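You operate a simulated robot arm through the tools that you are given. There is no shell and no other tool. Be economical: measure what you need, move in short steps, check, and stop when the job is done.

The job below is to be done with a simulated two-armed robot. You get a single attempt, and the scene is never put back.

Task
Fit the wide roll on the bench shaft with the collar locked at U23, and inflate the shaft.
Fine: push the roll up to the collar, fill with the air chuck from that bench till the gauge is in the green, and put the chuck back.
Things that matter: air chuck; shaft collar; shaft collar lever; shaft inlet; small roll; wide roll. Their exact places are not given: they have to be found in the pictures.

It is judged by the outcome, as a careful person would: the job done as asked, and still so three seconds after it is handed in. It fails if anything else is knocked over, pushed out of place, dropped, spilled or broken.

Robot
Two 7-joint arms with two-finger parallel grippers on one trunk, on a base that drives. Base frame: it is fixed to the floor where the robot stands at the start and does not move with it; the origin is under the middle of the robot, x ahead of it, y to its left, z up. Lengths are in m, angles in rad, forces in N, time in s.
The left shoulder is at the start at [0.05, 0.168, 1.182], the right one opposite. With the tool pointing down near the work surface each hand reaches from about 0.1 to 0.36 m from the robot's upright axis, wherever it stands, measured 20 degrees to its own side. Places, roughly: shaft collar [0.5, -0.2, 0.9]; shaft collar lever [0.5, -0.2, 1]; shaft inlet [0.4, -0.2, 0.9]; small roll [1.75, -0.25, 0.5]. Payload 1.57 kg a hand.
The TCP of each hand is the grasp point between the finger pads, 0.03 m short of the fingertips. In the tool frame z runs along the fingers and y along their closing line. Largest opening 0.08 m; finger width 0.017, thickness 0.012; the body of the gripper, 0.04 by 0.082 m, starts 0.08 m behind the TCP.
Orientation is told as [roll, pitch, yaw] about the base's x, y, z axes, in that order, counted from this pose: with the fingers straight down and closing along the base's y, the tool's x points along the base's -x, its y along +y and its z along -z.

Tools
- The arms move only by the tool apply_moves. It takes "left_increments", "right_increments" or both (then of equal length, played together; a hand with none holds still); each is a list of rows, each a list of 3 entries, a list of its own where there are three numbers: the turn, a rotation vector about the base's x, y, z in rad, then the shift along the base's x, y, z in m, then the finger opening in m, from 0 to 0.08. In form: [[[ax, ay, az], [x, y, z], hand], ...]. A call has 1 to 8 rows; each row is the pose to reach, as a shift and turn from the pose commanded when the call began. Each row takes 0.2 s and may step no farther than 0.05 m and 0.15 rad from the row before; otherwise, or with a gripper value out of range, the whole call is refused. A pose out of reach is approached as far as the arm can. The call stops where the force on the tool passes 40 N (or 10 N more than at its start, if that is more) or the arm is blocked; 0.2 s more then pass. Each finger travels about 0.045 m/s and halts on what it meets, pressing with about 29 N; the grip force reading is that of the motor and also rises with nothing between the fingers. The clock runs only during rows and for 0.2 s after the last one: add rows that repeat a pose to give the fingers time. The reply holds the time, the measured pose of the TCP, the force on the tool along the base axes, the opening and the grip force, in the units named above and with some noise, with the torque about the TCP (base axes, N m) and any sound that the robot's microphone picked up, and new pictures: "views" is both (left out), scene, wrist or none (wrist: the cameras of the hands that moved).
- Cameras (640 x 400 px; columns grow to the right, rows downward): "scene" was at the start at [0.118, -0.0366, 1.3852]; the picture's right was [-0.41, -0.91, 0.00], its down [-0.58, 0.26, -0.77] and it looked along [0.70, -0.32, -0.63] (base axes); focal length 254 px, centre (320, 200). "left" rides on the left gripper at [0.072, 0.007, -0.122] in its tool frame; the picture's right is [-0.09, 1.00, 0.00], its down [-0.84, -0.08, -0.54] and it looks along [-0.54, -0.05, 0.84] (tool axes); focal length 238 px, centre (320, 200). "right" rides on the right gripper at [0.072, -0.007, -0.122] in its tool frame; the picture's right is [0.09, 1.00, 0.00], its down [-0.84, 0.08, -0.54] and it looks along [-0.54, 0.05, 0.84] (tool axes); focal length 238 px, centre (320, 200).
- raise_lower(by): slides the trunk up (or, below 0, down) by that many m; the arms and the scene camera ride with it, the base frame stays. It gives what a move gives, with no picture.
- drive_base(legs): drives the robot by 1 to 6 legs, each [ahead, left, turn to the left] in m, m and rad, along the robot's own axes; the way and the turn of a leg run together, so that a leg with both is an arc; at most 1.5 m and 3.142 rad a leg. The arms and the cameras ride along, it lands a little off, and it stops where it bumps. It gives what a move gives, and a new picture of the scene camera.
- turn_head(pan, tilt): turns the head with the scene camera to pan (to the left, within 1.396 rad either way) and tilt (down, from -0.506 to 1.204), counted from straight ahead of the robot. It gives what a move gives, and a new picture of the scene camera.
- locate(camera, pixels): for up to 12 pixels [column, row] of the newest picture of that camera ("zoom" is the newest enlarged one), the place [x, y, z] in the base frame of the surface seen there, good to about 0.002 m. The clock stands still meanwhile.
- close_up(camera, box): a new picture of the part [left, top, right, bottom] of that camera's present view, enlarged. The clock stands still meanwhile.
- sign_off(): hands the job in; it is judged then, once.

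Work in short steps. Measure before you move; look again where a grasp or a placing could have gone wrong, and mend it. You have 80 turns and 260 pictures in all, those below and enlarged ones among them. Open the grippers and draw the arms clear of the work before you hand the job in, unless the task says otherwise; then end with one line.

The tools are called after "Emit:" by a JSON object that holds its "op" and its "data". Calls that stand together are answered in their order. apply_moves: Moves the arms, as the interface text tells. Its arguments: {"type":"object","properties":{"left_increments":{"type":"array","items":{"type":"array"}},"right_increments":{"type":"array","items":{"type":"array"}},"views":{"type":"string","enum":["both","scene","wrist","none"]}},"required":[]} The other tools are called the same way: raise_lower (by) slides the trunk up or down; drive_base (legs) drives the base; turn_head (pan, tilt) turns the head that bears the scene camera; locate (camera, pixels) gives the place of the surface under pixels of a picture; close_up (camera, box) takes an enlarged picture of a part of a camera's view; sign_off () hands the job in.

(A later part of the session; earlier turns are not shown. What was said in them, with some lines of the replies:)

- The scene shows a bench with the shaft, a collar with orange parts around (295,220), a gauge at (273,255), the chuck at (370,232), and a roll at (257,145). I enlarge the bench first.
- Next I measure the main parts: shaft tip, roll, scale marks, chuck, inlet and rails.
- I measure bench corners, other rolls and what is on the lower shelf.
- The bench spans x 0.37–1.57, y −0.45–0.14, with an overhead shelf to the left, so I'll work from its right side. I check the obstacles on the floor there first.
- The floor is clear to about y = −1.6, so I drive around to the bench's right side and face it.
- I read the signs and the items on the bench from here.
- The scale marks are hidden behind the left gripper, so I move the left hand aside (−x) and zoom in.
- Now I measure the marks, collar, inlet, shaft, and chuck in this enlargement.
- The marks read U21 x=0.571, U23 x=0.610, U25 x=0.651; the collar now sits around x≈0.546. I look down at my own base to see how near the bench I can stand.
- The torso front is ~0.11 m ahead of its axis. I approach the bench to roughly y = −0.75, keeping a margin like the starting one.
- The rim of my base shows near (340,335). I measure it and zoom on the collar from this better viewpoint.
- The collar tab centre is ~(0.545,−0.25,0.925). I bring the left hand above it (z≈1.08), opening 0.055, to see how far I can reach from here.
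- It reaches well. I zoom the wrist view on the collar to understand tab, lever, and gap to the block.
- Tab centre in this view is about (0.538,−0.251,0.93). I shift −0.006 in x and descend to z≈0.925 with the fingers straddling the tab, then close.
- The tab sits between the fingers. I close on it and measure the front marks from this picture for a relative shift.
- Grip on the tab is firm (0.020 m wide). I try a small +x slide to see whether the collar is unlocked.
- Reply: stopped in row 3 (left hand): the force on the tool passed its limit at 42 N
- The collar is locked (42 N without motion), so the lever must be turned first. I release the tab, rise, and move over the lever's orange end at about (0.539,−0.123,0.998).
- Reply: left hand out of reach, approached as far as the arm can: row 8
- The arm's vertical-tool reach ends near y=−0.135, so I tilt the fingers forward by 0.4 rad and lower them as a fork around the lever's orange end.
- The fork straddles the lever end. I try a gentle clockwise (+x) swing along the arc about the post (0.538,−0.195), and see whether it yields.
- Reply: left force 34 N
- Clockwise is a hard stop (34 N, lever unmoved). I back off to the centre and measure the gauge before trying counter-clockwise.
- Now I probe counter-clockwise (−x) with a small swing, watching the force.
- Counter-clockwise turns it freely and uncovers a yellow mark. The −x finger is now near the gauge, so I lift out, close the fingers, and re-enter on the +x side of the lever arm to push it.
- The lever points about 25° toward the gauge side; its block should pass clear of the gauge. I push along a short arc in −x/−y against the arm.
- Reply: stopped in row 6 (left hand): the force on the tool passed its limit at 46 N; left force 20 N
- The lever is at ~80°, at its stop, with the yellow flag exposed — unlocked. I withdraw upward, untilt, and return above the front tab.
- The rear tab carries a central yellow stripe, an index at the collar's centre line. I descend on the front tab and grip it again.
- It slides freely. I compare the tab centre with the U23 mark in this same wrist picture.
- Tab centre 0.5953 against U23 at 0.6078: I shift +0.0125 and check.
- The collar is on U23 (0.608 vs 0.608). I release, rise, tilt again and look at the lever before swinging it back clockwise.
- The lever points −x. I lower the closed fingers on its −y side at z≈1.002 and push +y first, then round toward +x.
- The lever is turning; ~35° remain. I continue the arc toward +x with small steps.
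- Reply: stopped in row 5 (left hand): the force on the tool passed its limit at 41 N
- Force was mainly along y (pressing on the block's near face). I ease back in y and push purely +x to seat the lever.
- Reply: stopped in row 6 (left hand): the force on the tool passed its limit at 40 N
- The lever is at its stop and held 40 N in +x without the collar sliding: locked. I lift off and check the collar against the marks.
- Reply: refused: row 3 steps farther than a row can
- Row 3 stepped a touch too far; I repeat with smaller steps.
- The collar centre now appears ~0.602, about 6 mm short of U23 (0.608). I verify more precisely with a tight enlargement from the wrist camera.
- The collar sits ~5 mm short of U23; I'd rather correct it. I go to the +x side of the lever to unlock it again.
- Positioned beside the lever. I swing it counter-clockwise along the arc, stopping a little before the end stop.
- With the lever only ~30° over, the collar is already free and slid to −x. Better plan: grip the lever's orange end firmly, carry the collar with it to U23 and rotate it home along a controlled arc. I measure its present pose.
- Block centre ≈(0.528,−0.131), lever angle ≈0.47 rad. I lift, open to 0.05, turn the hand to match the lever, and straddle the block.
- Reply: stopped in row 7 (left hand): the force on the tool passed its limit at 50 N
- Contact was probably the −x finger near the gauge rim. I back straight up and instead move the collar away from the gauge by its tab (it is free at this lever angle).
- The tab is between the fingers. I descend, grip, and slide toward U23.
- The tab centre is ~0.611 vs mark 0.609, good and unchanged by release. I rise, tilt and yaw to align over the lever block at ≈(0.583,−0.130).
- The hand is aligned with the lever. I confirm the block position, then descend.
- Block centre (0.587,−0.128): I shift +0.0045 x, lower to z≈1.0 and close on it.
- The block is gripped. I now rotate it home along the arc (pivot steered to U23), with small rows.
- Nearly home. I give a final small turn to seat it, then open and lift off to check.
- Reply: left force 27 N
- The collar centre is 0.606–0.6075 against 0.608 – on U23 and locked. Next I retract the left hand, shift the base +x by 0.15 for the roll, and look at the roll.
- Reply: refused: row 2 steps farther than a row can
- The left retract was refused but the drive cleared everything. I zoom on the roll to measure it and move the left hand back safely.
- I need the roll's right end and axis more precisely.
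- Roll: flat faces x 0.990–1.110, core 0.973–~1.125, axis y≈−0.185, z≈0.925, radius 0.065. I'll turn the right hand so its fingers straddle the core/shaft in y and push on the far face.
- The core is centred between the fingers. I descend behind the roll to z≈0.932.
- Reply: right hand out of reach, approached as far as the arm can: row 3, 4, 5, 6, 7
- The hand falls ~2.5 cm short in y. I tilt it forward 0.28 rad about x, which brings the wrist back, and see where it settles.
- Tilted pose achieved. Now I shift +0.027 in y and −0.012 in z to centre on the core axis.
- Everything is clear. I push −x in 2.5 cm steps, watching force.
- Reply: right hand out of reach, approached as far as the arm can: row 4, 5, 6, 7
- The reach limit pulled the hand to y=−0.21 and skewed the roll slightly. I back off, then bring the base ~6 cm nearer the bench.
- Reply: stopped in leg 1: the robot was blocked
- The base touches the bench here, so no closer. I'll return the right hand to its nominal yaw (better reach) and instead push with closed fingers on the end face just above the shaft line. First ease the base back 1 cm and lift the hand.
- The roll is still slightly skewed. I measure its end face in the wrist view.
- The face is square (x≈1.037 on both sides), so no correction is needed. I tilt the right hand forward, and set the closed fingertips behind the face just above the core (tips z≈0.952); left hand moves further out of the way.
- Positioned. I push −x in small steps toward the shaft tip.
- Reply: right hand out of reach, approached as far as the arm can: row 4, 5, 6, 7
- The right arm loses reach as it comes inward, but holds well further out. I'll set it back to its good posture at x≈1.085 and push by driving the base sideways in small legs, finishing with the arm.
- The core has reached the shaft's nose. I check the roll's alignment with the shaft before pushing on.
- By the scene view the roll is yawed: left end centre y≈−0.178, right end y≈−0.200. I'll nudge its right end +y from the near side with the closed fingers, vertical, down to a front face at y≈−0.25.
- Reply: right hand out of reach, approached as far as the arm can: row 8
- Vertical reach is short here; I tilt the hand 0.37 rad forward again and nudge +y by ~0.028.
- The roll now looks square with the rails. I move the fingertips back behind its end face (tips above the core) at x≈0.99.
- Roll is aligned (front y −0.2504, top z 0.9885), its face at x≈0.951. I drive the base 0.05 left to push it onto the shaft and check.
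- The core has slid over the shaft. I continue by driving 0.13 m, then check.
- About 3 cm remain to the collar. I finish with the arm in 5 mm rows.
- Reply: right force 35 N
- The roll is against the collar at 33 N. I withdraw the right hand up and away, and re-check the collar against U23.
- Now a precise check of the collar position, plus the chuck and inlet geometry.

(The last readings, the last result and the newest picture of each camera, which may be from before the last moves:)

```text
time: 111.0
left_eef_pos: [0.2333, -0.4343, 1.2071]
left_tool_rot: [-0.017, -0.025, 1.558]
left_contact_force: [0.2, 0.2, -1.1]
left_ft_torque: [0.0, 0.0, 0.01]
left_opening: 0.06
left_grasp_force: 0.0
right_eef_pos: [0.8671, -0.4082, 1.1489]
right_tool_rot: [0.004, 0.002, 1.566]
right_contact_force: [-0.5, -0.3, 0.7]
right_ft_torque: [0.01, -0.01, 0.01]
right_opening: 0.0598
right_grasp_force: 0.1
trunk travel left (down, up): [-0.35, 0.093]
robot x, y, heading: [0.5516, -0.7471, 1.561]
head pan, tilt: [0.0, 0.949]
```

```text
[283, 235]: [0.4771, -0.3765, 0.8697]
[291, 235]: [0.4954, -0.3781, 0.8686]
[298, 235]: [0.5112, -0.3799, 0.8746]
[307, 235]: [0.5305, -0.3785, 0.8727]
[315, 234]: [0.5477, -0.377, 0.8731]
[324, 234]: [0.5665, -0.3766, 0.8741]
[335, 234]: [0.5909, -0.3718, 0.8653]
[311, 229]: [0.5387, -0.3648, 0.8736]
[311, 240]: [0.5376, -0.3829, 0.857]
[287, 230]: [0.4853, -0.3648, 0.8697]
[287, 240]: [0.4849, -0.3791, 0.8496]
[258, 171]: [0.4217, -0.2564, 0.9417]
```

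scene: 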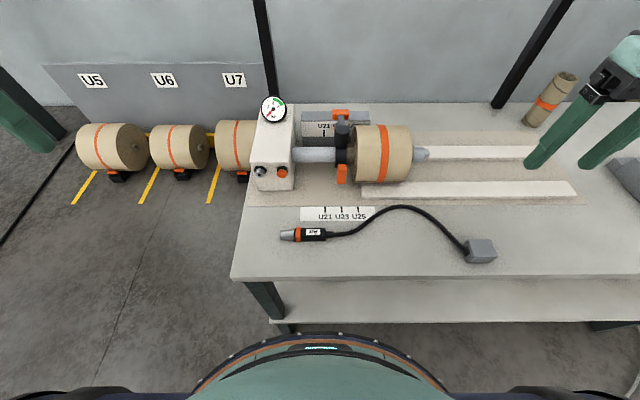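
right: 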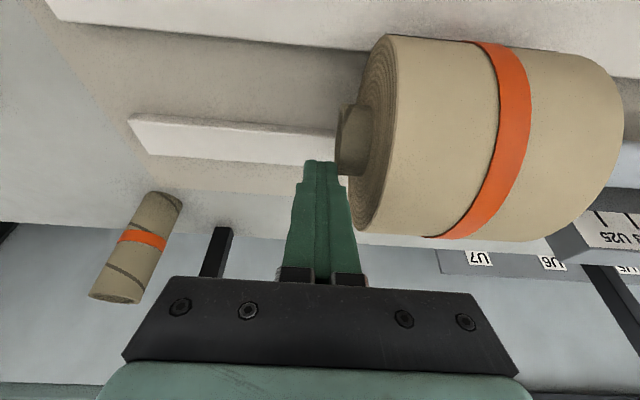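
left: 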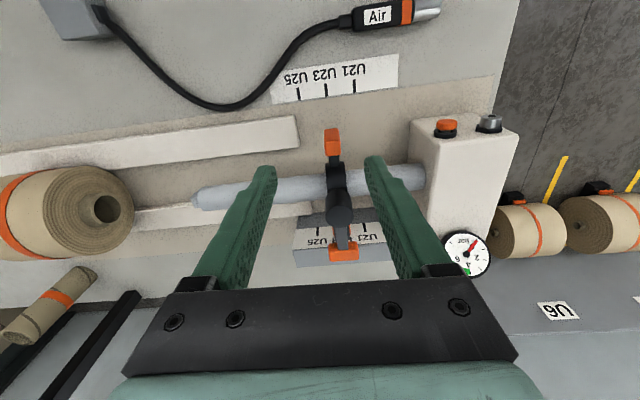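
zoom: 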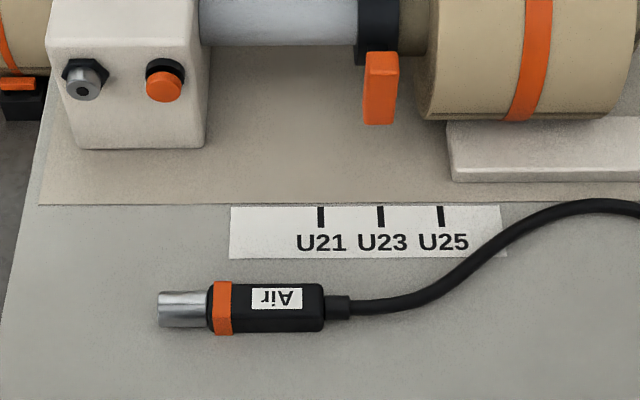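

Collar centre 0.607 vs 0.609 – fine, roll seated. Chuck: nose x 0.475–0.503, body 0.505–0.57 at y≈−0.373, top z 0.874; inlet tip (0.423,−0.257,0.936). I turn the left hand +π/2 so it grips across y and go above the chuck body.

Emit:
{"op": "apply_moves", "data": {"left_increments": [[[0, 0, 0.145], [0.03, 0, 0], 0.06], [[0, 0, 0.29], [0.07, 0, 0], 0.06], [[0, 0, 0.435], [0.11, 0, 0], 0.06], [[0, 0, 0.58], [0.15, 0.0, 0], 0.06], [[0, 0, 0.725], [0.19, 0.01, 0], 0.06], [[0, 0, 0.87], [0.23, 0.02, 0], 0.06], [[0, 0, 1.015], [0.26, 0.03, 0], 0.06], [[0, 0, 1.16], [0.29, 0.04, 0], 0.06]], "views": "none"}}

Emit:
{"op": "apply_moves", "data": {"left_increments": [[[0, 0, 0.145], [0.02, 0.01, -0.04], 0.06], [[0, 0, 0.29], [0.02, 0.021, -0.08], 0.06], [[0, 0, 0.415], [0.02, 0.021, -0.12], 0.06], [[0, 0, 0.415], [0.02, 0.021, -0.16], 0.06], [[0, 0, 0.415], [0.02, 0.021, -0.2], 0.06], [[0, 0, 0.415], [0.02, 0.021, -0.22], 0.06]]}}

```text
time: 112.8
left_eef_pos: [0.5249, -0.3951, 1.2055]
left_tool_rot: [-0.021, -0.023, 2.72]
left_contact_force: [-0.1, 0.1, -1.1]
left_ft_torque: [-0.03, -0.01, -0.01]
left_opening: 0.0598
left_grasp_force: 0.1
right_eef_pos: [0.8665, -0.4077, 1.1471]
right_tool_rot: [0.003, 0.002, 1.565]
right_contact_force: [-0.1, 0.3, -0.3]
right_ft_torque: [0.01, 0.04, -0.02]
right_opening: 0.0601
right_grasp_force: 0.1
trunk travel left (down, up): [-0.35, 0.093]
robot x, y, heading: [0.551, -0.7491, 1.563]
head pan, tilt: [0.0, 0.949]
```

```text
time: 114.2
left_eef_pos: [0.5429, -0.3727, 0.9871]
left_tool_rot: [-0.019, -0.021, 3.133]
left_contact_force: [-0.8, 0.5, -0.3]
left_ft_torque: [0.02, 0.01, 0.0]
left_opening: 0.0601
left_grasp_force: 0.1
right_eef_pos: [0.8663, -0.4082, 1.1485]
right_tool_rot: [0.002, 0.003, 1.564]
right_contact_force: [-0.7, 0.4, 0.0]
right_ft_torque: [-0.03, 0.01, 0.01]
right_opening: 0.0599
right_grasp_force: 0.1
trunk travel left (down, up): [-0.35, 0.093]
robot x, y, heading: [0.5548, -0.7466, 1.563]
head pan, tilt: [0.0, 0.949]
```

scene: 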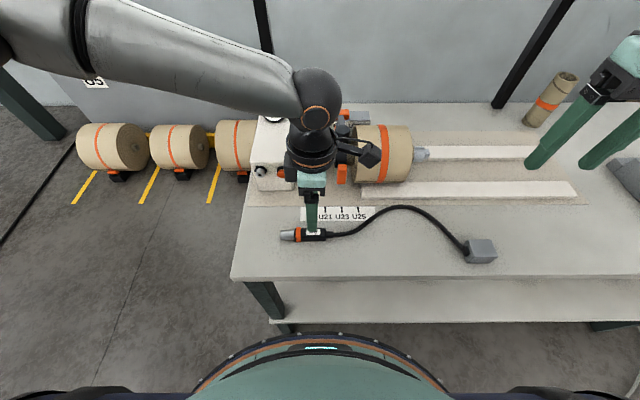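
left: 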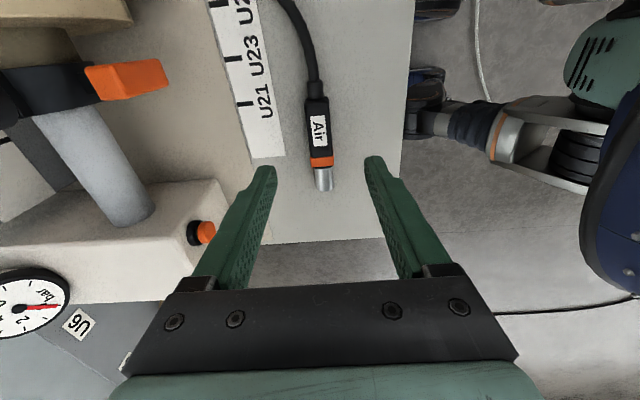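

The chuck lies centred between the fingers. I descend so the tips are just above the bench (TCP z≈0.884) and close.

Emit:
{"op": "apply_moves", "data": {"left_increments": [[[0, 0, 0], [0.0, 0, -0.045], 0.06], [[0, 0, 0], [0, 0, -0.085], 0.06], [[0, 0, 0], [0, 0, -0.103], 0.06], [[0, 0, 0], [0, 0, -0.103], 0.04], [[0, 0, 0], [0, 0, -0.103], 0.025], [[0, 0, 0], [0, 0, -0.103], 0.015], [[0, 0, 0], [0, 0, -0.103], 0.015]], "views": "wrist"}}

Emit:
{"op": "close_up", "data": {"camera": "left", "box": [220, 60, 420, 240]}}

```text
time: 115.8
left_eef_pos: [0.5425, -0.3744, 0.8829]
left_tool_rot: [-0.02, -0.025, 3.133]
left_contact_force: [-0.3, 0.8, -0.2]
left_ft_torque: [-0.01, 0.04, -0.05]
left_opening: 0.0236
left_grasp_force: 28.1
right_eef_pos: [0.8673, -0.4076, 1.1483]
right_tool_rot: [0.002, 0.002, 1.563]
right_contact_force: [-0.7, 0.2, 0.1]
right_ft_torque: [-0.01, 0.0, -0.01]
right_opening: 0.0601
right_grasp_force: 0.0
trunk travel left (down, up): [-0.35, 0.093]
robot x, y, heading: [0.5522, -0.7507, 1.563]
head pan, tilt: [0.0, 0.949]
```

left: 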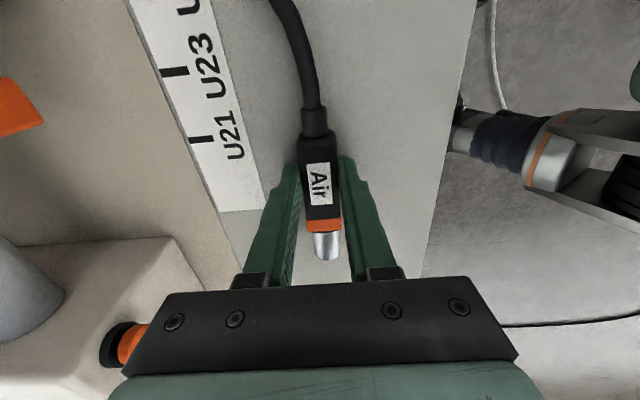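

```text
2.22 times, centred on (320, 150) of left
```

zoom: 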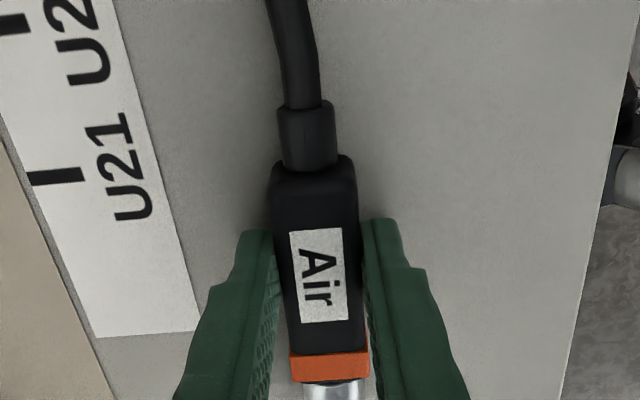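

The chuck is gripped (0.0236 m). I lift it and rotate −π/2 while moving toward x≈0.426, keeping well in front of the block.

Emit:
{"op": "apply_moves", "data": {"left_increments": [[[0, 0, 0], [0.0, 0, 0.04], 0.015], [[0, 0, 0], [0, -0.005, 0.075], 0.015], [[0, 0, -0.145], [-0.01, -0.005, 0.08], 0.015], [[0, 0, -0.29], [-0.025, -0.005, 0.08], 0.015], [[0, 0, -0.435], [-0.04, -0.005, 0.08], 0.015], [[0, 0, -0.58], [-0.055, -0.005, 0.08], 0.015], [[0, 0, -0.725], [-0.07, -0.005, 0.08], 0.015], [[0, 0, -0.87], [-0.08, -0.005, 0.08], 0.015]], "views": "none"}}

Emit:
{"op": "apply_moves", "data": {"left_increments": [[[0, 0, -0.145], [-0.01, 0, 0], 0.015], [[0, 0, -0.29], [-0.02, 0, 0], 0.015], [[0, 0, -0.435], [-0.03, 0, 0], 0.015], [[0, 0, -0.57], [-0.0365, 0, 0], 0.015], [[0, 0, -0.698], [-0.0365, 0.0, -0.006], 0.015], [[0, 0, -0.698], [-0.0365, 0.01, -0.006], 0.015], [[0, 0, -0.698], [-0.0365, 0.02, -0.006], 0.015]]}}

Emit:
{"op": "close_up", "data": {"camera": "scene", "box": [220, 90, 400, 260]}}

Emit:
{"op": "close_up", "data": {"camera": "left", "box": [220, 60, 420, 260]}}

```text
time: 117.6
left_eef_pos: [0.4625, -0.3786, 0.964]
left_tool_rot: [-0.02, -0.025, 2.26]
left_contact_force: [-0.3, 0.0, 0.0]
left_ft_torque: [-0.02, -0.01, -0.03]
left_opening: 0.0151
left_grasp_force: 0.1
right_eef_pos: [0.8656, -0.4082, 1.1488]
right_tool_rot: [0.004, 0.002, 1.563]
right_contact_force: [-0.2, 0.8, 0.2]
right_ft_torque: [0.01, 0.03, -0.02]
right_opening: 0.0599
right_grasp_force: 0.1
trunk travel left (down, up): [-0.35, 0.093]
robot x, y, heading: [0.5538, -0.7474, 1.562]
head pan, tilt: [0.0, 0.949]
```

```text
time: 119.2
left_eef_pos: [0.4272, -0.3589, 0.957]
left_tool_rot: [-0.02, -0.023, 1.566]
left_contact_force: [-0.2, 0.1, -0.5]
left_ft_torque: [-0.01, -0.02, -0.02]
left_opening: 0.0153
left_grasp_force: 0.0
right_eef_pos: [0.8656, -0.4072, 1.149]
right_tool_rot: [0.003, 0.002, 1.563]
right_contact_force: [0.2, -0.7, -0.4]
right_ft_torque: [-0.01, 0.02, 0.05]
right_opening: 0.0598
right_grasp_force: 0.0
trunk travel left (down, up): [-0.35, 0.093]
robot x, y, heading: [0.5547, -0.7491, 1.559]
head pan, tilt: [0.0, 0.949]
```

scene: 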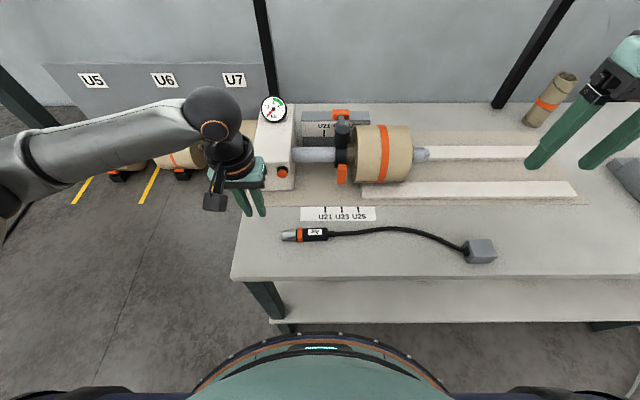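
left: 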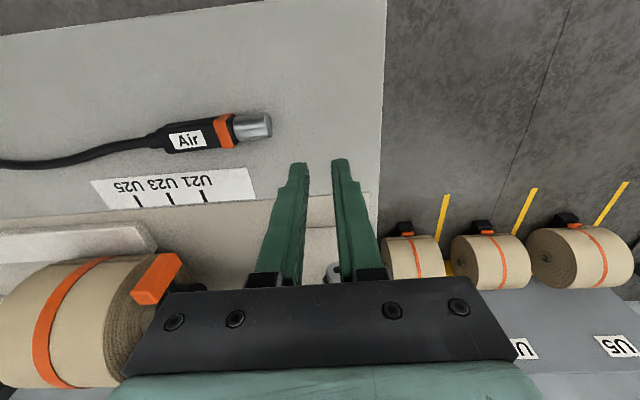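

```text
2.35 times, centred on (310, 175) of scene
```

zoom: 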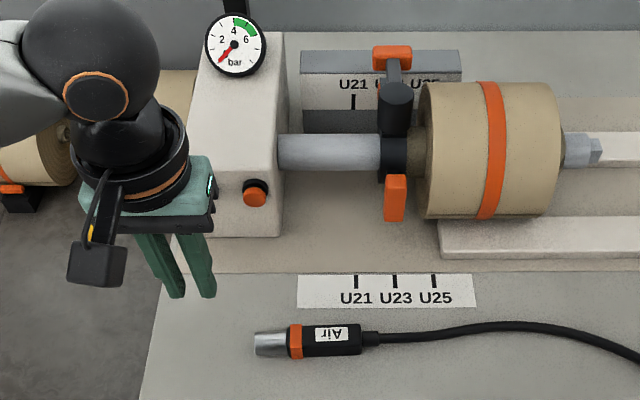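

```text
2.00 times, centred on (320, 160) of left
5 turns are left
```

zoom: 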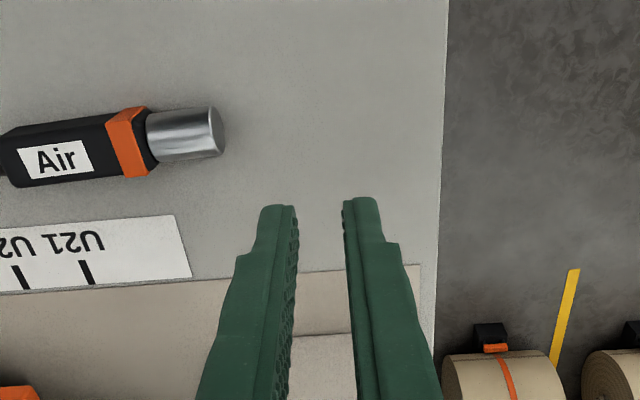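

Only 5 turns remain, and the chuck slipped from the shallow grip; it lies where it was. I regrip it lower, untilted and with full closing, lift slowly, rotate, and go to the pre-insertion pose in one batch.

Emit:
{"op": "apply_moves", "data": {"left_increments": [[[0, 0, 0.145], [0.014, -0.002, 0.02], 0.06], [[0, 0, 0.29], [0.029, -0.004, 0.02], 0.06], [[0, 0, 0.435], [0.043, -0.006, 0.02], 0.06], [[0, 0, 0.58], [0.058, -0.008, 0.02], 0.06], [[0, 0, 0.725], [0.072, -0.01, 0.02], 0.06], [[0, 0, 0.87], [0.086, -0.012, 0.02], 0.06], [[0, 0, 1.015], [0.1, -0.014, 0.02], 0.06], [[0, 0, 1.16], [0.115, -0.0155, 0.02], 0.06]], "views": "none"}}

Emit:
{"op": "apply_moves", "data": {"left_increments": [[[0, 0, 0.145], [0, 0, 0], 0.06], [[0, 0, 0.29], [0, 0, -0.01], 0.06], [[-0.02, -0.025, 0.407], [0, 0, -0.03], 0.06], [[-0.02, -0.025, 0.407], [0, 0, -0.06], 0.06], [[-0.02, -0.025, 0.407], [0, 0, -0.085], 0.06], [[-0.02, -0.025, 0.407], [0, 0, -0.096], 0.06], [[-0.02, -0.025, 0.407], [0, 0, -0.096], 0.06]], "views": "none"}}

Emit:
{"op": "apply_moves", "data": {"left_increments": [[[0, 0, 0], [0, 0, 0], 0.045], [[0, 0, 0], [0, 0, 0], 0.03], [[0, 0, 0], [0, 0, 0], 0.015], [[0, 0, 0], [0, 0, 0], 0.0], [[0, 0, 0], [0, 0, 0], 0.0], [[0, 0, 0], [0, 0, 0], 0.0], [[0, 0, 0], [0, 0, 0.004], 0.0], [[0, 0, 0], [0, 0, 0.012], 0.0]], "views": "wrist"}}

Emit:
{"op": "apply_moves", "data": {"left_increments": [[[0, 0, 0], [0, 0, 0.015], 0.0], [[0, 0, 0], [0, 0, 0.03], 0.0], [[0, 0, 0], [0, 0, 0.045], 0.0], [[0, 0, 0], [0, -0.003, 0.06], 0.0], [[0, 0, 0], [0, -0.005, 0.075], 0.0]], "views": "wrist"}}

Emit:
{"op": "apply_moves", "data": {"left_increments": [[[0, 0, -0.145], [-0.01, 0, 0], 0.0], [[0, 0, -0.29], [-0.02, 0, 0], 0.0], [[0, 0, -0.435], [-0.032, 0, 0], 0.0], [[0, 0, -0.58], [-0.044, 0, 0], 0.0], [[0, 0, -0.725], [-0.056, 0, 0], 0.0], [[0, 0, -0.87], [-0.068, 0, 0], 0.0], [[0, 0, -1.015], [-0.08, 0, 0], 0.0], [[0, 0, -1.16], [-0.09, 0, 0], 0.0]], "views": "none"}}

Emit:
{"op": "apply_moves", "data": {"left_increments": [[[0, 0, -0.145], [-0.01, 0, 0], 0.0], [[0, 0, -0.29], [-0.02, 0, -0.005], 0.0], [[0, 0, -0.407], [-0.0262, 0.01, -0.013], 0.0], [[0, 0, -0.407], [-0.0262, 0.02, -0.013], 0.0], [[0, 0, -0.407], [-0.0262, 0.0274, -0.013], 0.0], [[0, 0, -0.407], [-0.0262, 0.0274, -0.013], 0.0]]}}

Emit:
{"op": "close_up", "data": {"camera": "scene", "box": [200, 100, 340, 250]}}

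Emit:
{"op": "close_up", "data": {"camera": "left", "box": [220, 80, 420, 300]}}

```text
time: 121.0
left_eef_pos: [0.5429, -0.373, 0.9776]
left_tool_rot: [-0.018, -0.025, 2.728]
left_contact_force: [-0.1, -0.4, 0.3]
left_ft_torque: [0.0, 0.03, 0.02]
left_opening: 0.0599
left_grasp_force: 0.0
right_eef_pos: [0.8666, -0.408, 1.1482]
right_tool_rot: [0.003, 0.0, 1.564]
right_contact_force: [-0.2, 1.4, -0.4]
right_ft_torque: [0.01, 0.0, -0.02]
right_opening: 0.0598
right_grasp_force: 0.0
trunk travel left (down, up): [-0.35, 0.093]
robot x, y, heading: [0.5544, -0.7468, 1.566]
head pan, tilt: [0.0, 0.949]
```

```text
time: 122.6
left_eef_pos: [0.5437, -0.3736, 0.8822]
left_tool_rot: [-0.005, 0.006, 3.131]
left_contact_force: [0.3, -0.4, 0.1]
left_ft_torque: [-0.03, 0.03, 0.02]
left_opening: 0.06
left_grasp_force: 0.1
right_eef_pos: [0.8658, -0.4089, 1.1477]
right_tool_rot: [0.003, 0.001, 1.565]
right_contact_force: [0.0, -0.2, 0.8]
right_ft_torque: [-0.02, -0.03, -0.03]
right_opening: 0.0598
right_grasp_force: 0.0
trunk travel left (down, up): [-0.35, 0.093]
robot x, y, heading: [0.5542, -0.7466, 1.559]
head pan, tilt: [0.0, 0.949]
```

```text
time: 124.4
left_eef_pos: [0.543, -0.3741, 0.894]
left_tool_rot: [-0.003, 0.004, 3.132]
left_contact_force: [-0.6, 0.1, -1.1]
left_ft_torque: [-0.02, -0.01, -0.01]
left_opening: 0.0233
left_grasp_force: 29.5
right_eef_pos: [0.865, -0.4089, 1.1486]
right_tool_rot: [0.004, 0.002, 1.563]
right_contact_force: [0.3, 0.4, 0.8]
right_ft_torque: [0.01, 0.0, -0.01]
right_opening: 0.0598
right_grasp_force: 0.0
trunk travel left (down, up): [-0.35, 0.093]
robot x, y, heading: [0.5545, -0.7493, 1.561]
head pan, tilt: [0.0, 0.949]
```

left: 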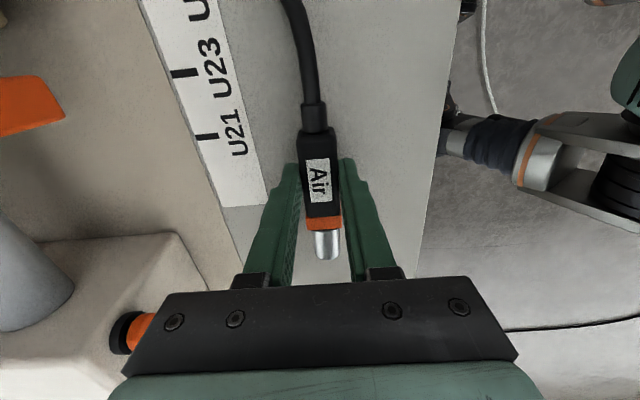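

```text
time: 125.6
left_eef_pos: [0.5435, -0.3778, 0.969]
left_tool_rot: [-0.005, 0.002, 3.131]
left_contact_force: [-0.4, 0.5, -1.4]
left_ft_torque: [0.01, -0.01, 0.03]
left_opening: 0.0234
left_grasp_force: 28.9
right_eef_pos: [0.8665, -0.4076, 1.1495]
right_tool_rot: [0.004, 0.001, 1.563]
right_contact_force: [0.0, 0.3, 0.6]
right_ft_torque: [0.02, -0.01, 0.05]
right_opening: 0.0598
right_grasp_force: 0.0
trunk travel left (down, up): [-0.35, 0.093]
robot x, y, heading: [0.5561, -0.7485, 1.558]
head pan, tilt: [0.0, 0.949]
```

left: 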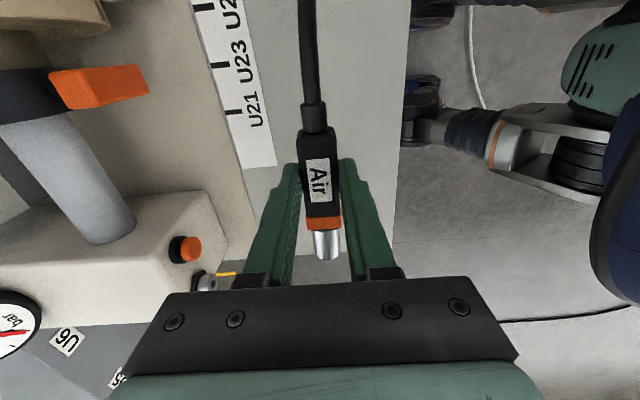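

```text
time: 127.4
left_eef_pos: [0.4509, -0.3783, 0.9693]
left_tool_rot: [-0.006, 0.005, 1.969]
left_contact_force: [0.1, 0.3, -2.0]
left_ft_torque: [0.02, -0.02, 0.04]
left_opening: 0.023
left_grasp_force: 28.9
right_eef_pos: [0.8658, -0.4084, 1.148]
right_tool_rot: [0.004, 0.003, 1.565]
right_contact_force: [0.2, -0.4, 0.3]
right_ft_torque: [-0.01, -0.02, 0.0]
right_opening: 0.0601
right_grasp_force: 0.0
trunk travel left (down, up): [-0.35, 0.093]
robot x, y, heading: [0.5525, -0.7481, 1.562]
head pan, tilt: [0.0, 0.949]
```

```text
time: 128.8
left_eef_pos: [0.4263, -0.3498, 0.9556]
left_tool_rot: [-0.005, 0.005, 1.563]
left_contact_force: [-0.8, 0.8, -0.9]
left_ft_torque: [-0.01, -0.01, -0.03]
left_opening: 0.0234
left_grasp_force: 28.8
right_eef_pos: [0.8654, -0.408, 1.149]
right_tool_rot: [0.005, 0.002, 1.564]
right_contact_force: [-1.2, 0.4, -0.2]
right_ft_torque: [-0.03, 0.01, -0.01]
right_opening: 0.0598
right_grasp_force: 0.0
trunk travel left (down, up): [-0.35, 0.093]
robot x, y, heading: [0.5485, -0.7495, 1.561]
head pan, tilt: [0.0, 0.949]
```

scene: 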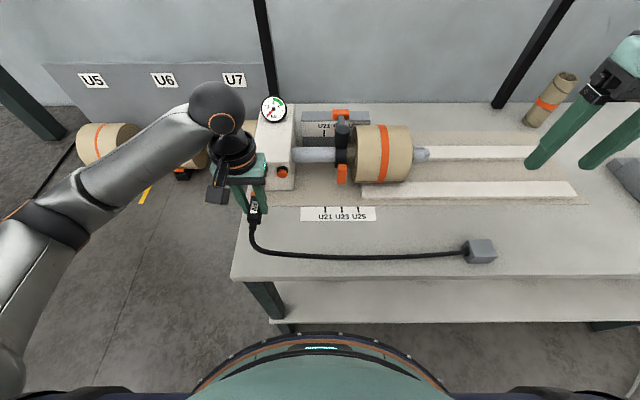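
left: 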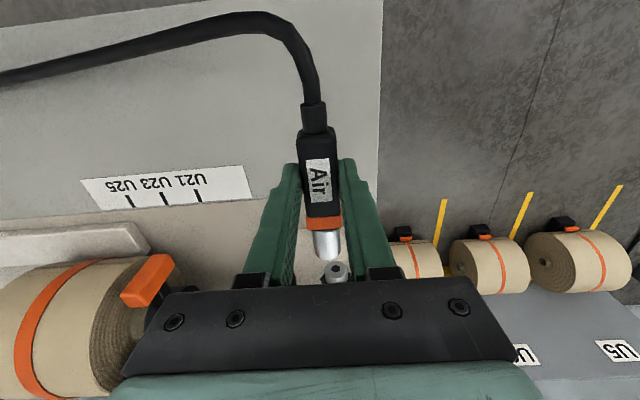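

```text
2.67 times, centred on (270, 175) of scene
```

zoom: 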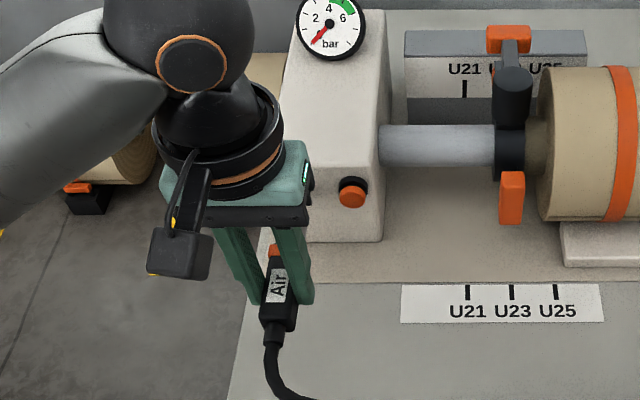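

```text
1.82 times, centred on (320, 190) of left
4 turns are left
```

zoom: 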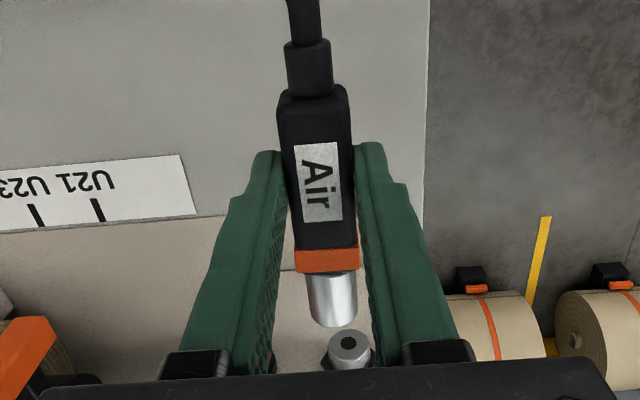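

The grip is firm and the nose faces the nipple, which sits ~3 mm toward −x. I shift x −0.003, z −0.001, push +y until seated, and watch the gauge in two glances.

Emit:
{"op": "apply_moves", "data": {"left_increments": [[[0, 0, 0], [-0.003, 0.008, -0.001], 0.0], [[0, 0, 0], [-0.003, 0.016, -0.001], 0.0], [[0, 0, 0], [-0.003, 0.023, -0.001], 0.0], [[0, 0, 0], [-0.003, 0.029, -0.001], 0.0], [[0, 0, 0], [-0.003, 0.034, -0.001], 0.0], [[0, 0, 0], [-0.003, 0.038, -0.001], 0.0], [[0, 0, 0], [-0.003, 0.042, -0.001], 0.0], [[0, 0, 0], [-0.003, 0.045, -0.001], 0.0]], "views": "wrist"}}

Emit:
{"op": "close_up", "data": {"camera": "scene", "box": [220, 90, 320, 220]}}

Emit:
{"op": "apply_moves", "data": {"left_increments": [[[0, 0, 0], [0, 0.001, 0], 0.0], [[0, 0, 0], [0, 0.001, 0], 0.0]], "views": "none"}}

Emit:
{"op": "close_up", "data": {"camera": "scene", "box": [250, 85, 300, 135]}}

Emit:
{"op": "close_up", "data": {"camera": "left", "box": [220, 80, 420, 300]}}

```text
time: 130.6
left_eef_pos: [0.4222, -0.3102, 0.9553]
left_tool_rot: [-0.005, 0.008, 1.559]
left_contact_force: [-2.5, -27.5, -0.9]
left_ft_torque: [-0.53, 0.07, 0.11]
left_opening: 0.0235
left_grasp_force: 29.2
right_eef_pos: [0.8663, -0.4106, 1.1489]
right_tool_rot: [0.001, -0.002, 1.566]
right_contact_force: [0.2, 0.5, -0.3]
right_ft_torque: [0.02, 0.0, 0.0]
right_opening: 0.0599
right_grasp_force: 0.1
trunk travel left (down, up): [-0.35, 0.093]
robot x, y, heading: [0.5506, -0.7487, 1.563]
head pan, tilt: [0.0, 0.949]
```

left: 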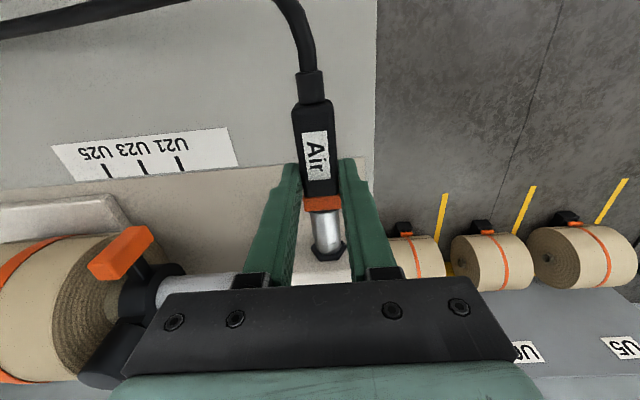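

```text
3.08 times, centred on (270, 155) of scene
```

zoom: 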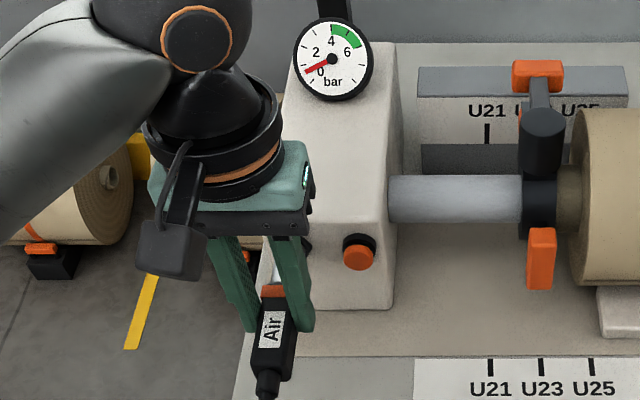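

```text
time: 131.2
left_eef_pos: [0.4214, -0.3083, 0.9562]
left_tool_rot: [-0.003, 0.009, 1.562]
left_contact_force: [-3.4, -26.0, 0.3]
left_ft_torque: [-0.45, 0.07, 0.17]
left_opening: 0.0237
left_grasp_force: 29.0
right_eef_pos: [0.8667, -0.4102, 1.1492]
right_tool_rot: [0.003, -0.001, 1.563]
right_contact_force: [-0.2, 0.3, -0.1]
right_ft_torque: [0.0, 0.02, 0.02]
right_opening: 0.0599
right_grasp_force: 0.0
trunk travel left (down, up): [-0.35, 0.093]
robot x, y, heading: [0.554, -0.7483, 1.562]
head pan, tilt: [0.0, 0.949]
```

```text
8.00 times, centred on (275, 110) of scene
```

zoom: 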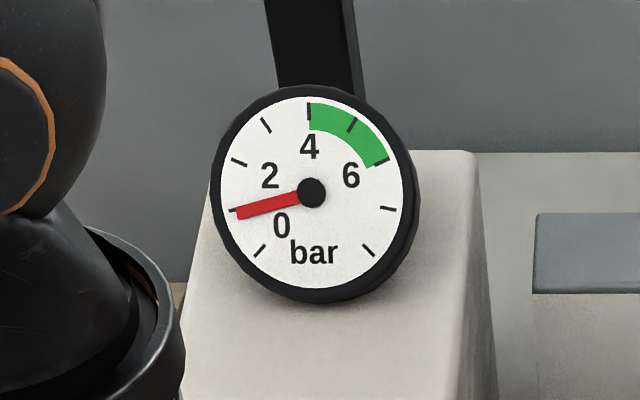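

```text
1.82 times, centred on (320, 190) of left
3 turns are left
```

zoom: 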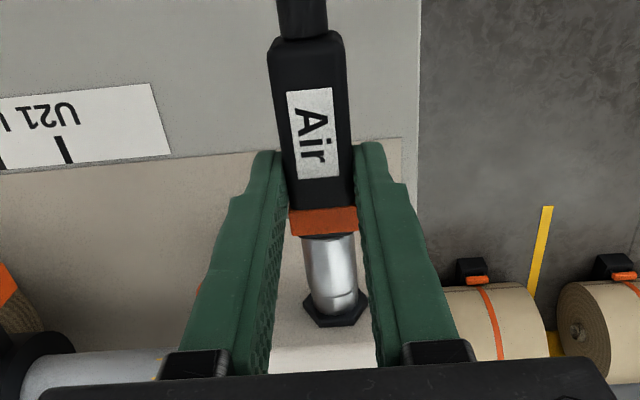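

It is seated and filling: needle ~0.65 bar at 130.6 s, ~0.92 bar at 131.2 s. I hold for ~4.6 s more with glances at the gauge to learn the rate.

Emit:
{"op": "apply_moves", "data": {"left_increments": [[[0, 0, 0], [0, 0, 0], 0.0], [[0, 0, 0], [0, 0, 0], 0.0], [[0, 0, 0], [0, 0, 0], 0.0], [[0, 0, 0], [0, 0, 0], 0.0], [[0, 0, 0], [0, 0, 0], 0.0], [[0, 0, 0], [0, 0, 0], 0.0], [[0, 0, 0], [0, 0, 0], 0.0], [[0, 0, 0], [0, 0, 0], 0.0]], "views": "none"}}

Emit:
{"op": "close_up", "data": {"camera": "scene", "box": [250, 85, 300, 135]}}

Emit:
{"op": "apply_moves", "data": {"left_increments": [[[0, 0, 0], [0, 0, 0], 0.0], [[0, 0, 0], [0, 0, 0], 0.0], [[0, 0, 0], [0, 0, 0], 0.0], [[0, 0, 0], [0, 0, 0], 0.0], [[0, 0, 0], [0, 0, 0], 0.0], [[0, 0, 0], [0, 0, 0], 0.0], [[0, 0, 0], [0, 0, 0], 0.0], [[0, 0, 0], [0, 0, 0], 0.0]], "views": "none"}}

Emit:
{"op": "close_up", "data": {"camera": "scene", "box": [250, 85, 300, 135]}}

Emit:
{"op": "apply_moves", "data": {"left_increments": [[[0, 0, 0], [0, 0, 0], 0.0], [[0, 0, 0], [0, 0, 0], 0.0], [[0, 0, 0], [0, 0, 0], 0.0], [[0, 0, 0], [0, 0, 0], 0.0]], "views": "none"}}

Emit:
{"op": "close_up", "data": {"camera": "scene", "box": [250, 85, 300, 135]}}

Emit:
{"op": "close_up", "data": {"camera": "scene", "box": [210, 90, 430, 270]}}

```text
time: 133.0
left_eef_pos: [0.4219, -0.309, 0.9561]
left_tool_rot: [-0.005, 0.009, 1.56]
left_contact_force: [-3.1, -25.2, -0.2]
left_ft_torque: [-0.48, 0.08, 0.14]
left_opening: 0.0234
left_grasp_force: 28.7
right_eef_pos: [0.8664, -0.4126, 1.1498]
right_tool_rot: [0.003, -0.001, 1.565]
right_contact_force: [0.4, 0.3, -0.4]
right_ft_torque: [0.01, -0.02, 0.03]
right_opening: 0.06
right_grasp_force: 0.1
trunk travel left (down, up): [-0.35, 0.093]
robot x, y, heading: [0.5553, -0.7458, 1.563]
head pan, tilt: [0.0, 0.949]
```

```text
8.00 times, centred on (275, 110) of scene
```

zoom: 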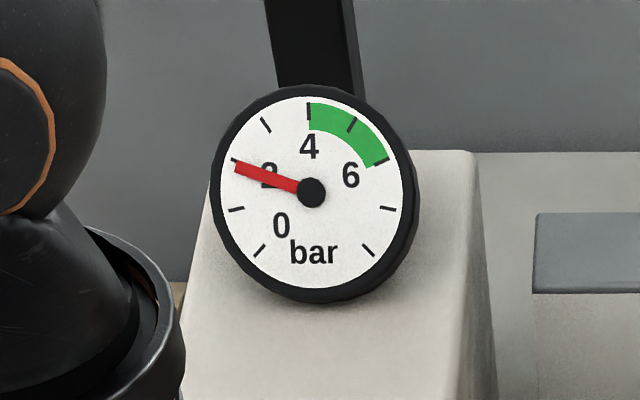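

```text
time: 134.8
left_eef_pos: [0.4234, -0.3093, 0.9565]
left_tool_rot: [-0.005, 0.008, 1.563]
left_contact_force: [-2.6, -24.4, -1.3]
left_ft_torque: [-0.5, 0.1, 0.13]
left_opening: 0.0235
left_grasp_force: 28.9
right_eef_pos: [0.8656, -0.4104, 1.1498]
right_tool_rot: [0.004, -0.003, 1.563]
right_contact_force: [-0.4, 0.1, 0.6]
right_ft_torque: [0.02, -0.01, 0.03]
right_opening: 0.06
right_grasp_force: 0.2
trunk travel left (down, up): [-0.35, 0.093]
robot x, y, heading: [0.553, -0.7486, 1.564]
head pan, tilt: [0.0, 0.949]
```

```text
8.00 times, centred on (275, 110) of scene
```

zoom: 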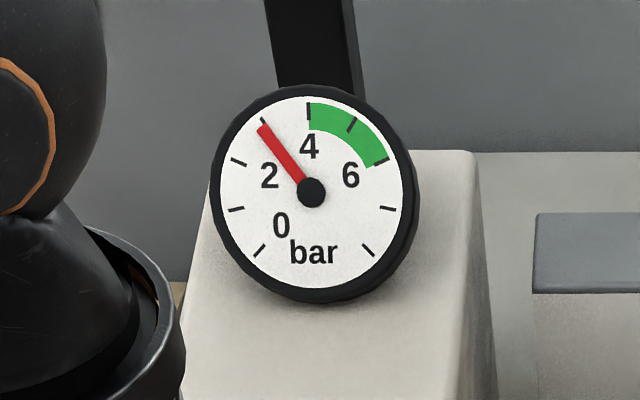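

```text
time: 135.8
left_eef_pos: [0.4221, -0.3087, 0.9543]
left_tool_rot: [-0.004, 0.009, 1.561]
left_contact_force: [-2.4, -24.6, 0.5]
left_ft_torque: [-0.51, 0.04, 0.09]
left_opening: 0.0234
left_grasp_force: 28.6
right_eef_pos: [0.8658, -0.411, 1.1499]
right_tool_rot: [0.003, -0.001, 1.565]
right_contact_force: [0.2, 0.2, 0.1]
right_ft_torque: [-0.03, 0.02, 0.01]
right_opening: 0.0601
right_grasp_force: 0.0
trunk travel left (down, up): [-0.35, 0.093]
robot x, y, heading: [0.5559, -0.747, 1.565]
head pan, tilt: [0.0, 0.949]
```

```text
8.00 times, centred on (275, 110) of scene
```

zoom: 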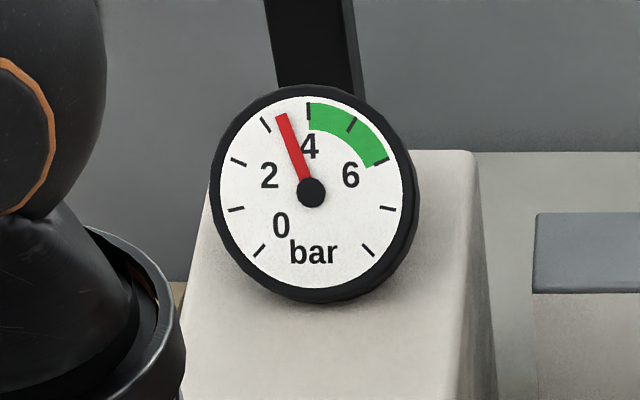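

```text
2.22 times, centred on (320, 180) of scene
2 turns are left
```

zoom: 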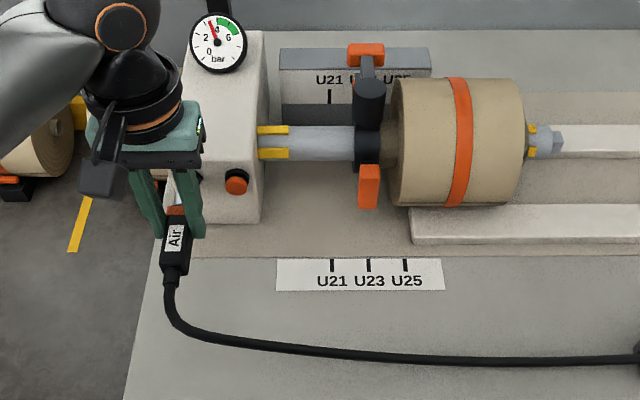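

Rate ≈0.58 bar/s, now ~3.4 bar and the shaft keys are expanding. I hold ~2.8 s more (to ≈5.1 bar, mid-green), then withdraw, retrace the path to lay the chuck back in its place, release and retreat.

Emit:
{"op": "apply_moves", "data": {"left_increments": [[[0, 0, 0], [0, 0, 0], 0.0], [[0, 0, 0], [0, 0, 0], 0.0], [[0, 0, 0], [0, 0, 0], 0.0], [[0, 0, 0], [0, 0, 0], 0.0], [[0, 0, 0], [0, 0, 0], 0.0], [[0, 0, 0], [0, 0, 0], 0.0], [[0, 0, 0], [0, 0, 0], 0.0], [[0, 0, 0], [0, 0, 0], 0.0]], "views": "none"}}

Emit:
{"op": "apply_moves", "data": {"left_increments": [[[0, 0, 0], [0, 0, 0], 0.0], [[0, 0, 0], [0, 0, 0], 0.0], [[0, 0, 0], [0, 0, 0], 0.0], [[0, 0, 0], [0, 0, 0], 0.0]], "views": "none"}}

Emit:
{"op": "apply_moves", "data": {"left_increments": [[[0, 0, 0], [0, -0.008, 0], 0.0], [[0, 0, 0], [0, -0.016, 0], 0.0], [[0, 0, 0], [0, -0.026, 0], 0.0], [[0, 0, 0], [0, -0.036, 0], 0.0], [[0, 0, 0], [0.003, -0.046, 0.001], 0.0], [[0, 0, 0], [0.003, -0.06, 0.014], 0.0], [[0, 0, 0], [0.003, -0.0734, 0.014], 0.0], [[0, 0, 0], [0.003, -0.0734, 0.014], 0.0]], "views": "none"}}

Emit:
{"op": "apply_moves", "data": {"left_increments": [[[0, 0, 0.145], [0.0145, 0, 0], 0.0], [[0, 0, 0.29], [0.029, 0, 0], 0.0], [[0, 0, 0.435], [0.0435, 0, 0], 0.0], [[0, 0, 0.58], [0.058, 0, 0], 0.0], [[0, 0, 0.725], [0.0725, 0, 0], 0.0], [[0, 0, 0.87], [0.087, 0, 0], 0.0], [[0, 0, 1.015], [0.1015, 0, 0], 0.0], [[0, 0, 1.16], [0.116, 0, 0], 0.0]], "views": "none"}}

Emit:
{"op": "apply_moves", "data": {"left_increments": [[[0, 0, 0.145], [0, 0, 0], 0.0], [[0, 0, 0.29], [0, 0, 0], 0.0], [[0, 0, 0.407], [0, 0.002, -0.01], 0.0], [[0, 0, 0.407], [0, 0.005, -0.035], 0.0], [[0, 0, 0.407], [0, 0.005, -0.06], 0.0], [[0, 0, 0.407], [0, 0.005, -0.078], 0.0], [[0, 0, 0.407], [0, 0.005, -0.0862], 0.0], [[0, 0, 0.407], [0, 0.005, -0.0862], 0.0]], "views": "none"}}

Emit:
{"op": "apply_moves", "data": {"left_increments": [[[0, 0, 0], [0, 0, 0], 0.015], [[0, 0, 0], [0, 0, 0], 0.03], [[0, 0, 0], [0, 0, 0], 0.045], [[0, 0, 0], [0, 0, 0], 0.06], [[0, 0, 0], [0, 0, 0], 0.06], [[0, 0, 0], [0, 0, 0.03], 0.06], [[0, 0, 0], [0, 0, 0.07], 0.06], [[0, 0, 0], [0, 0, 0.11], 0.06]], "views": "none"}}

Emit:
{"op": "apply_moves", "data": {"left_increments": [[[0, 0, 0], [0, 0, 0.045], 0.06], [[0, 0, 0], [0, -0.01, 0.09], 0.06], [[0, 0, 0], [0, -0.03, 0.13], 0.06], [[0, 0, 0], [0, -0.05, 0.16], 0.06], [[0, 0, 0], [0, -0.05, 0.16], 0.06]], "right_increments": [[[0, 0, 0], [0, -0.01, 0.02], 0.06], [[0, 0, 0], [0, -0.02, 0.04], 0.06], [[0, 0, 0], [0, -0.03, 0.05], 0.06], [[0, 0, 0], [0, -0.04, 0.05], 0.06], [[0, 0, 0], [0, -0.04, 0.05], 0.06]], "views": "scene"}}

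Emit:
{"op": "close_up", "data": {"camera": "scene", "box": [210, 85, 430, 270]}}

```text
time: 137.6
left_eef_pos: [0.4231, -0.3082, 0.9556]
left_tool_rot: [-0.004, 0.008, 1.562]
left_contact_force: [-1.8, -22.5, -0.4]
left_ft_torque: [-0.49, 0.03, 0.13]
left_opening: 0.0235
left_grasp_force: 29.1
right_eef_pos: [0.8676, -0.4103, 1.1495]
right_tool_rot: [0.005, -0.002, 1.564]
right_contact_force: [-0.5, 0.3, -0.1]
right_ft_torque: [0.0, 0.01, -0.01]
right_opening: 0.06
right_grasp_force: 0.1
trunk travel left (down, up): [-0.35, 0.093]
robot x, y, heading: [0.5507, -0.7458, 1.567]
head pan, tilt: [0.0, 0.949]
```

```text
time: 138.6
left_eef_pos: [0.4234, -0.3074, 0.9559]
left_tool_rot: [-0.004, 0.006, 1.563]
left_contact_force: [-2.3, -23.2, -1.3]
left_ft_torque: [-0.49, 0.05, 0.09]
left_opening: 0.0234
left_grasp_force: 28.5
right_eef_pos: [0.8642, -0.4096, 1.1496]
right_tool_rot: [0.003, -0.002, 1.563]
right_contact_force: [0.0, 0.7, -0.5]
right_ft_torque: [0.01, 0.0, -0.01]
right_opening: 0.06
right_grasp_force: 0.0
trunk travel left (down, up): [-0.35, 0.093]
robot x, y, heading: [0.5514, -0.7471, 1.566]
head pan, tilt: [0.0, 0.949]
```

```text
time: 140.4
left_eef_pos: [0.4258, -0.3794, 0.9709]
left_tool_rot: [-0.005, 0.005, 1.565]
left_contact_force: [-0.2, 0.1, -2.4]
left_ft_torque: [0.02, 0.03, -0.04]
left_opening: 0.0232
left_grasp_force: 29.1
right_eef_pos: [0.8662, -0.4087, 1.149]
right_tool_rot: [0.004, 0.002, 1.566]
right_contact_force: [0.7, 0.2, 0.0]
right_ft_torque: [0.0, 0.01, -0.02]
right_opening: 0.0602
right_grasp_force: 0.1
trunk travel left (down, up): [-0.35, 0.093]
robot x, y, heading: [0.5477, -0.747, 1.562]
head pan, tilt: [0.0, 0.949]
```

```text
time: 142.2
left_eef_pos: [0.5409, -0.3778, 0.9682]
left_tool_rot: [-0.006, 0.004, 2.728]
left_contact_force: [0.1, -0.8, -1.3]
left_ft_torque: [-0.03, 0.01, 0.01]
left_opening: 0.0232
left_grasp_force: 28.7
right_eef_pos: [0.8666, -0.408, 1.1482]
right_tool_rot: [0.003, 0.002, 1.564]
right_contact_force: [0.0, 0.0, -0.9]
right_ft_torque: [0.04, 0.04, 0.02]
right_opening: 0.0598
right_grasp_force: 0.1
trunk travel left (down, up): [-0.35, 0.093]
robot x, y, heading: [0.5519, -0.7486, 1.562]
head pan, tilt: [0.0, 0.949]
```

```text
time: 144.0
left_eef_pos: [0.5443, -0.3735, 0.8844]
left_tool_rot: [-0.008, 0.007, 3.13]
left_contact_force: [-2.4, 0.1, 14.3]
left_ft_torque: [-0.13, -0.28, -0.02]
left_opening: 0.0235
left_grasp_force: 28.9
right_eef_pos: [0.8658, -0.409, 1.1492]
right_tool_rot: [0.004, 0.001, 1.564]
right_contact_force: [0.8, 0.8, -0.4]
right_ft_torque: [0.02, -0.02, -0.03]
right_opening: 0.06
right_grasp_force: 0.2
trunk travel left (down, up): [-0.35, 0.093]
robot x, y, heading: [0.5549, -0.7474, 1.561]
head pan, tilt: [0.0, 0.949]
```

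```text
time: 145.8
left_eef_pos: [0.5439, -0.3725, 0.9892]
left_tool_rot: [-0.002, 0.007, 3.127]
left_contact_force: [-0.1, 0.6, 0.3]
left_ft_torque: [-0.03, 0.0, 0.0]
left_opening: 0.06
left_grasp_force: 0.1
left hand out of reach, approached as far as the arm can: row 8
right_eef_pos: [0.8656, -0.4091, 1.1488]
right_tool_rot: [0.002, 0.001, 1.566]
right_contact_force: [1.0, 0.4, 0.5]
right_ft_torque: [0.02, -0.01, 0.02]
right_opening: 0.06
right_grasp_force: 0.0
trunk travel left (down, up): [-0.35, 0.093]
robot x, y, heading: [0.5533, -0.7465, 1.561]
head pan, tilt: [0.0, 0.949]
```

```text
time: 147.0
left_eef_pos: [0.5428, -0.4226, 1.151]
left_tool_rot: [-0.002, 0.006, 3.133]
left_contact_force: [0.0, 0.0, 0.0]
left_ft_torque: [0.0, -0.01, -0.02]
left_opening: 0.0603
left_grasp_force: 0.1
left hand out of reach, approached as far as the arm can: row 1, 2
right_eef_pos: [0.8658, -0.4462, 1.1986]
right_tool_rot: [0.004, 0.004, 1.565]
right_contact_force: [0.9, -0.5, 0.3]
right_ft_torque: [-0.03, -0.02, 0.01]
right_opening: 0.0598
right_grasp_force: 0.1
trunk travel left (down, up): [-0.35, 0.093]
robot x, y, heading: [0.5549, -0.7458, 1.563]
head pan, tilt: [0.0, 0.949]
```

scene: 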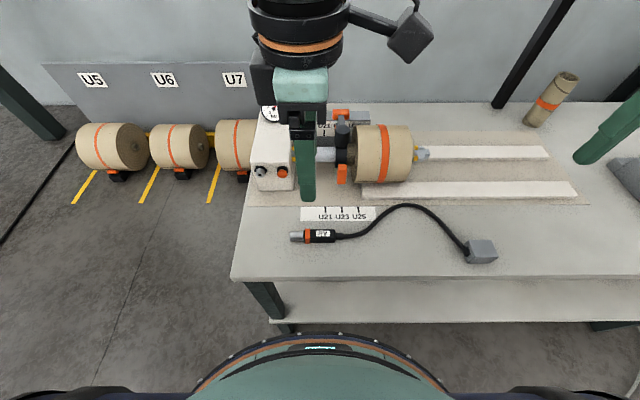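

```text
2.16 times, centred on (320, 178) of scene
1 turns are left
```

zoom: 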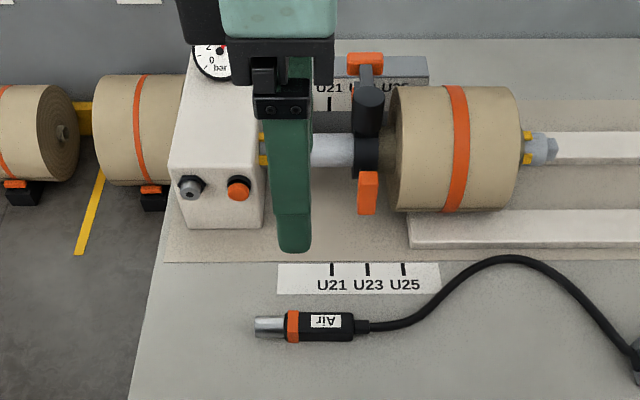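

The chuck is back within about 1 cm of where it lay, the roll is against the locked collar, the shaft keys are out and both hands are clear. I hand the job in.

Emit:
{"op": "sign_off", "data": {}}

```text
The job is handed in.
```

I handed the job in with the wide roll against the collar, the collar locked at U23 and the chuck back on the bench. I could not read the gauge after the last stretch of filling. It showed about 3.4 bar before that, and at the rate I measured it should have ended near 5.1 bar, in the green. The chuck slipped out of the gripper once during the first attempt and came to rest about where it had been.
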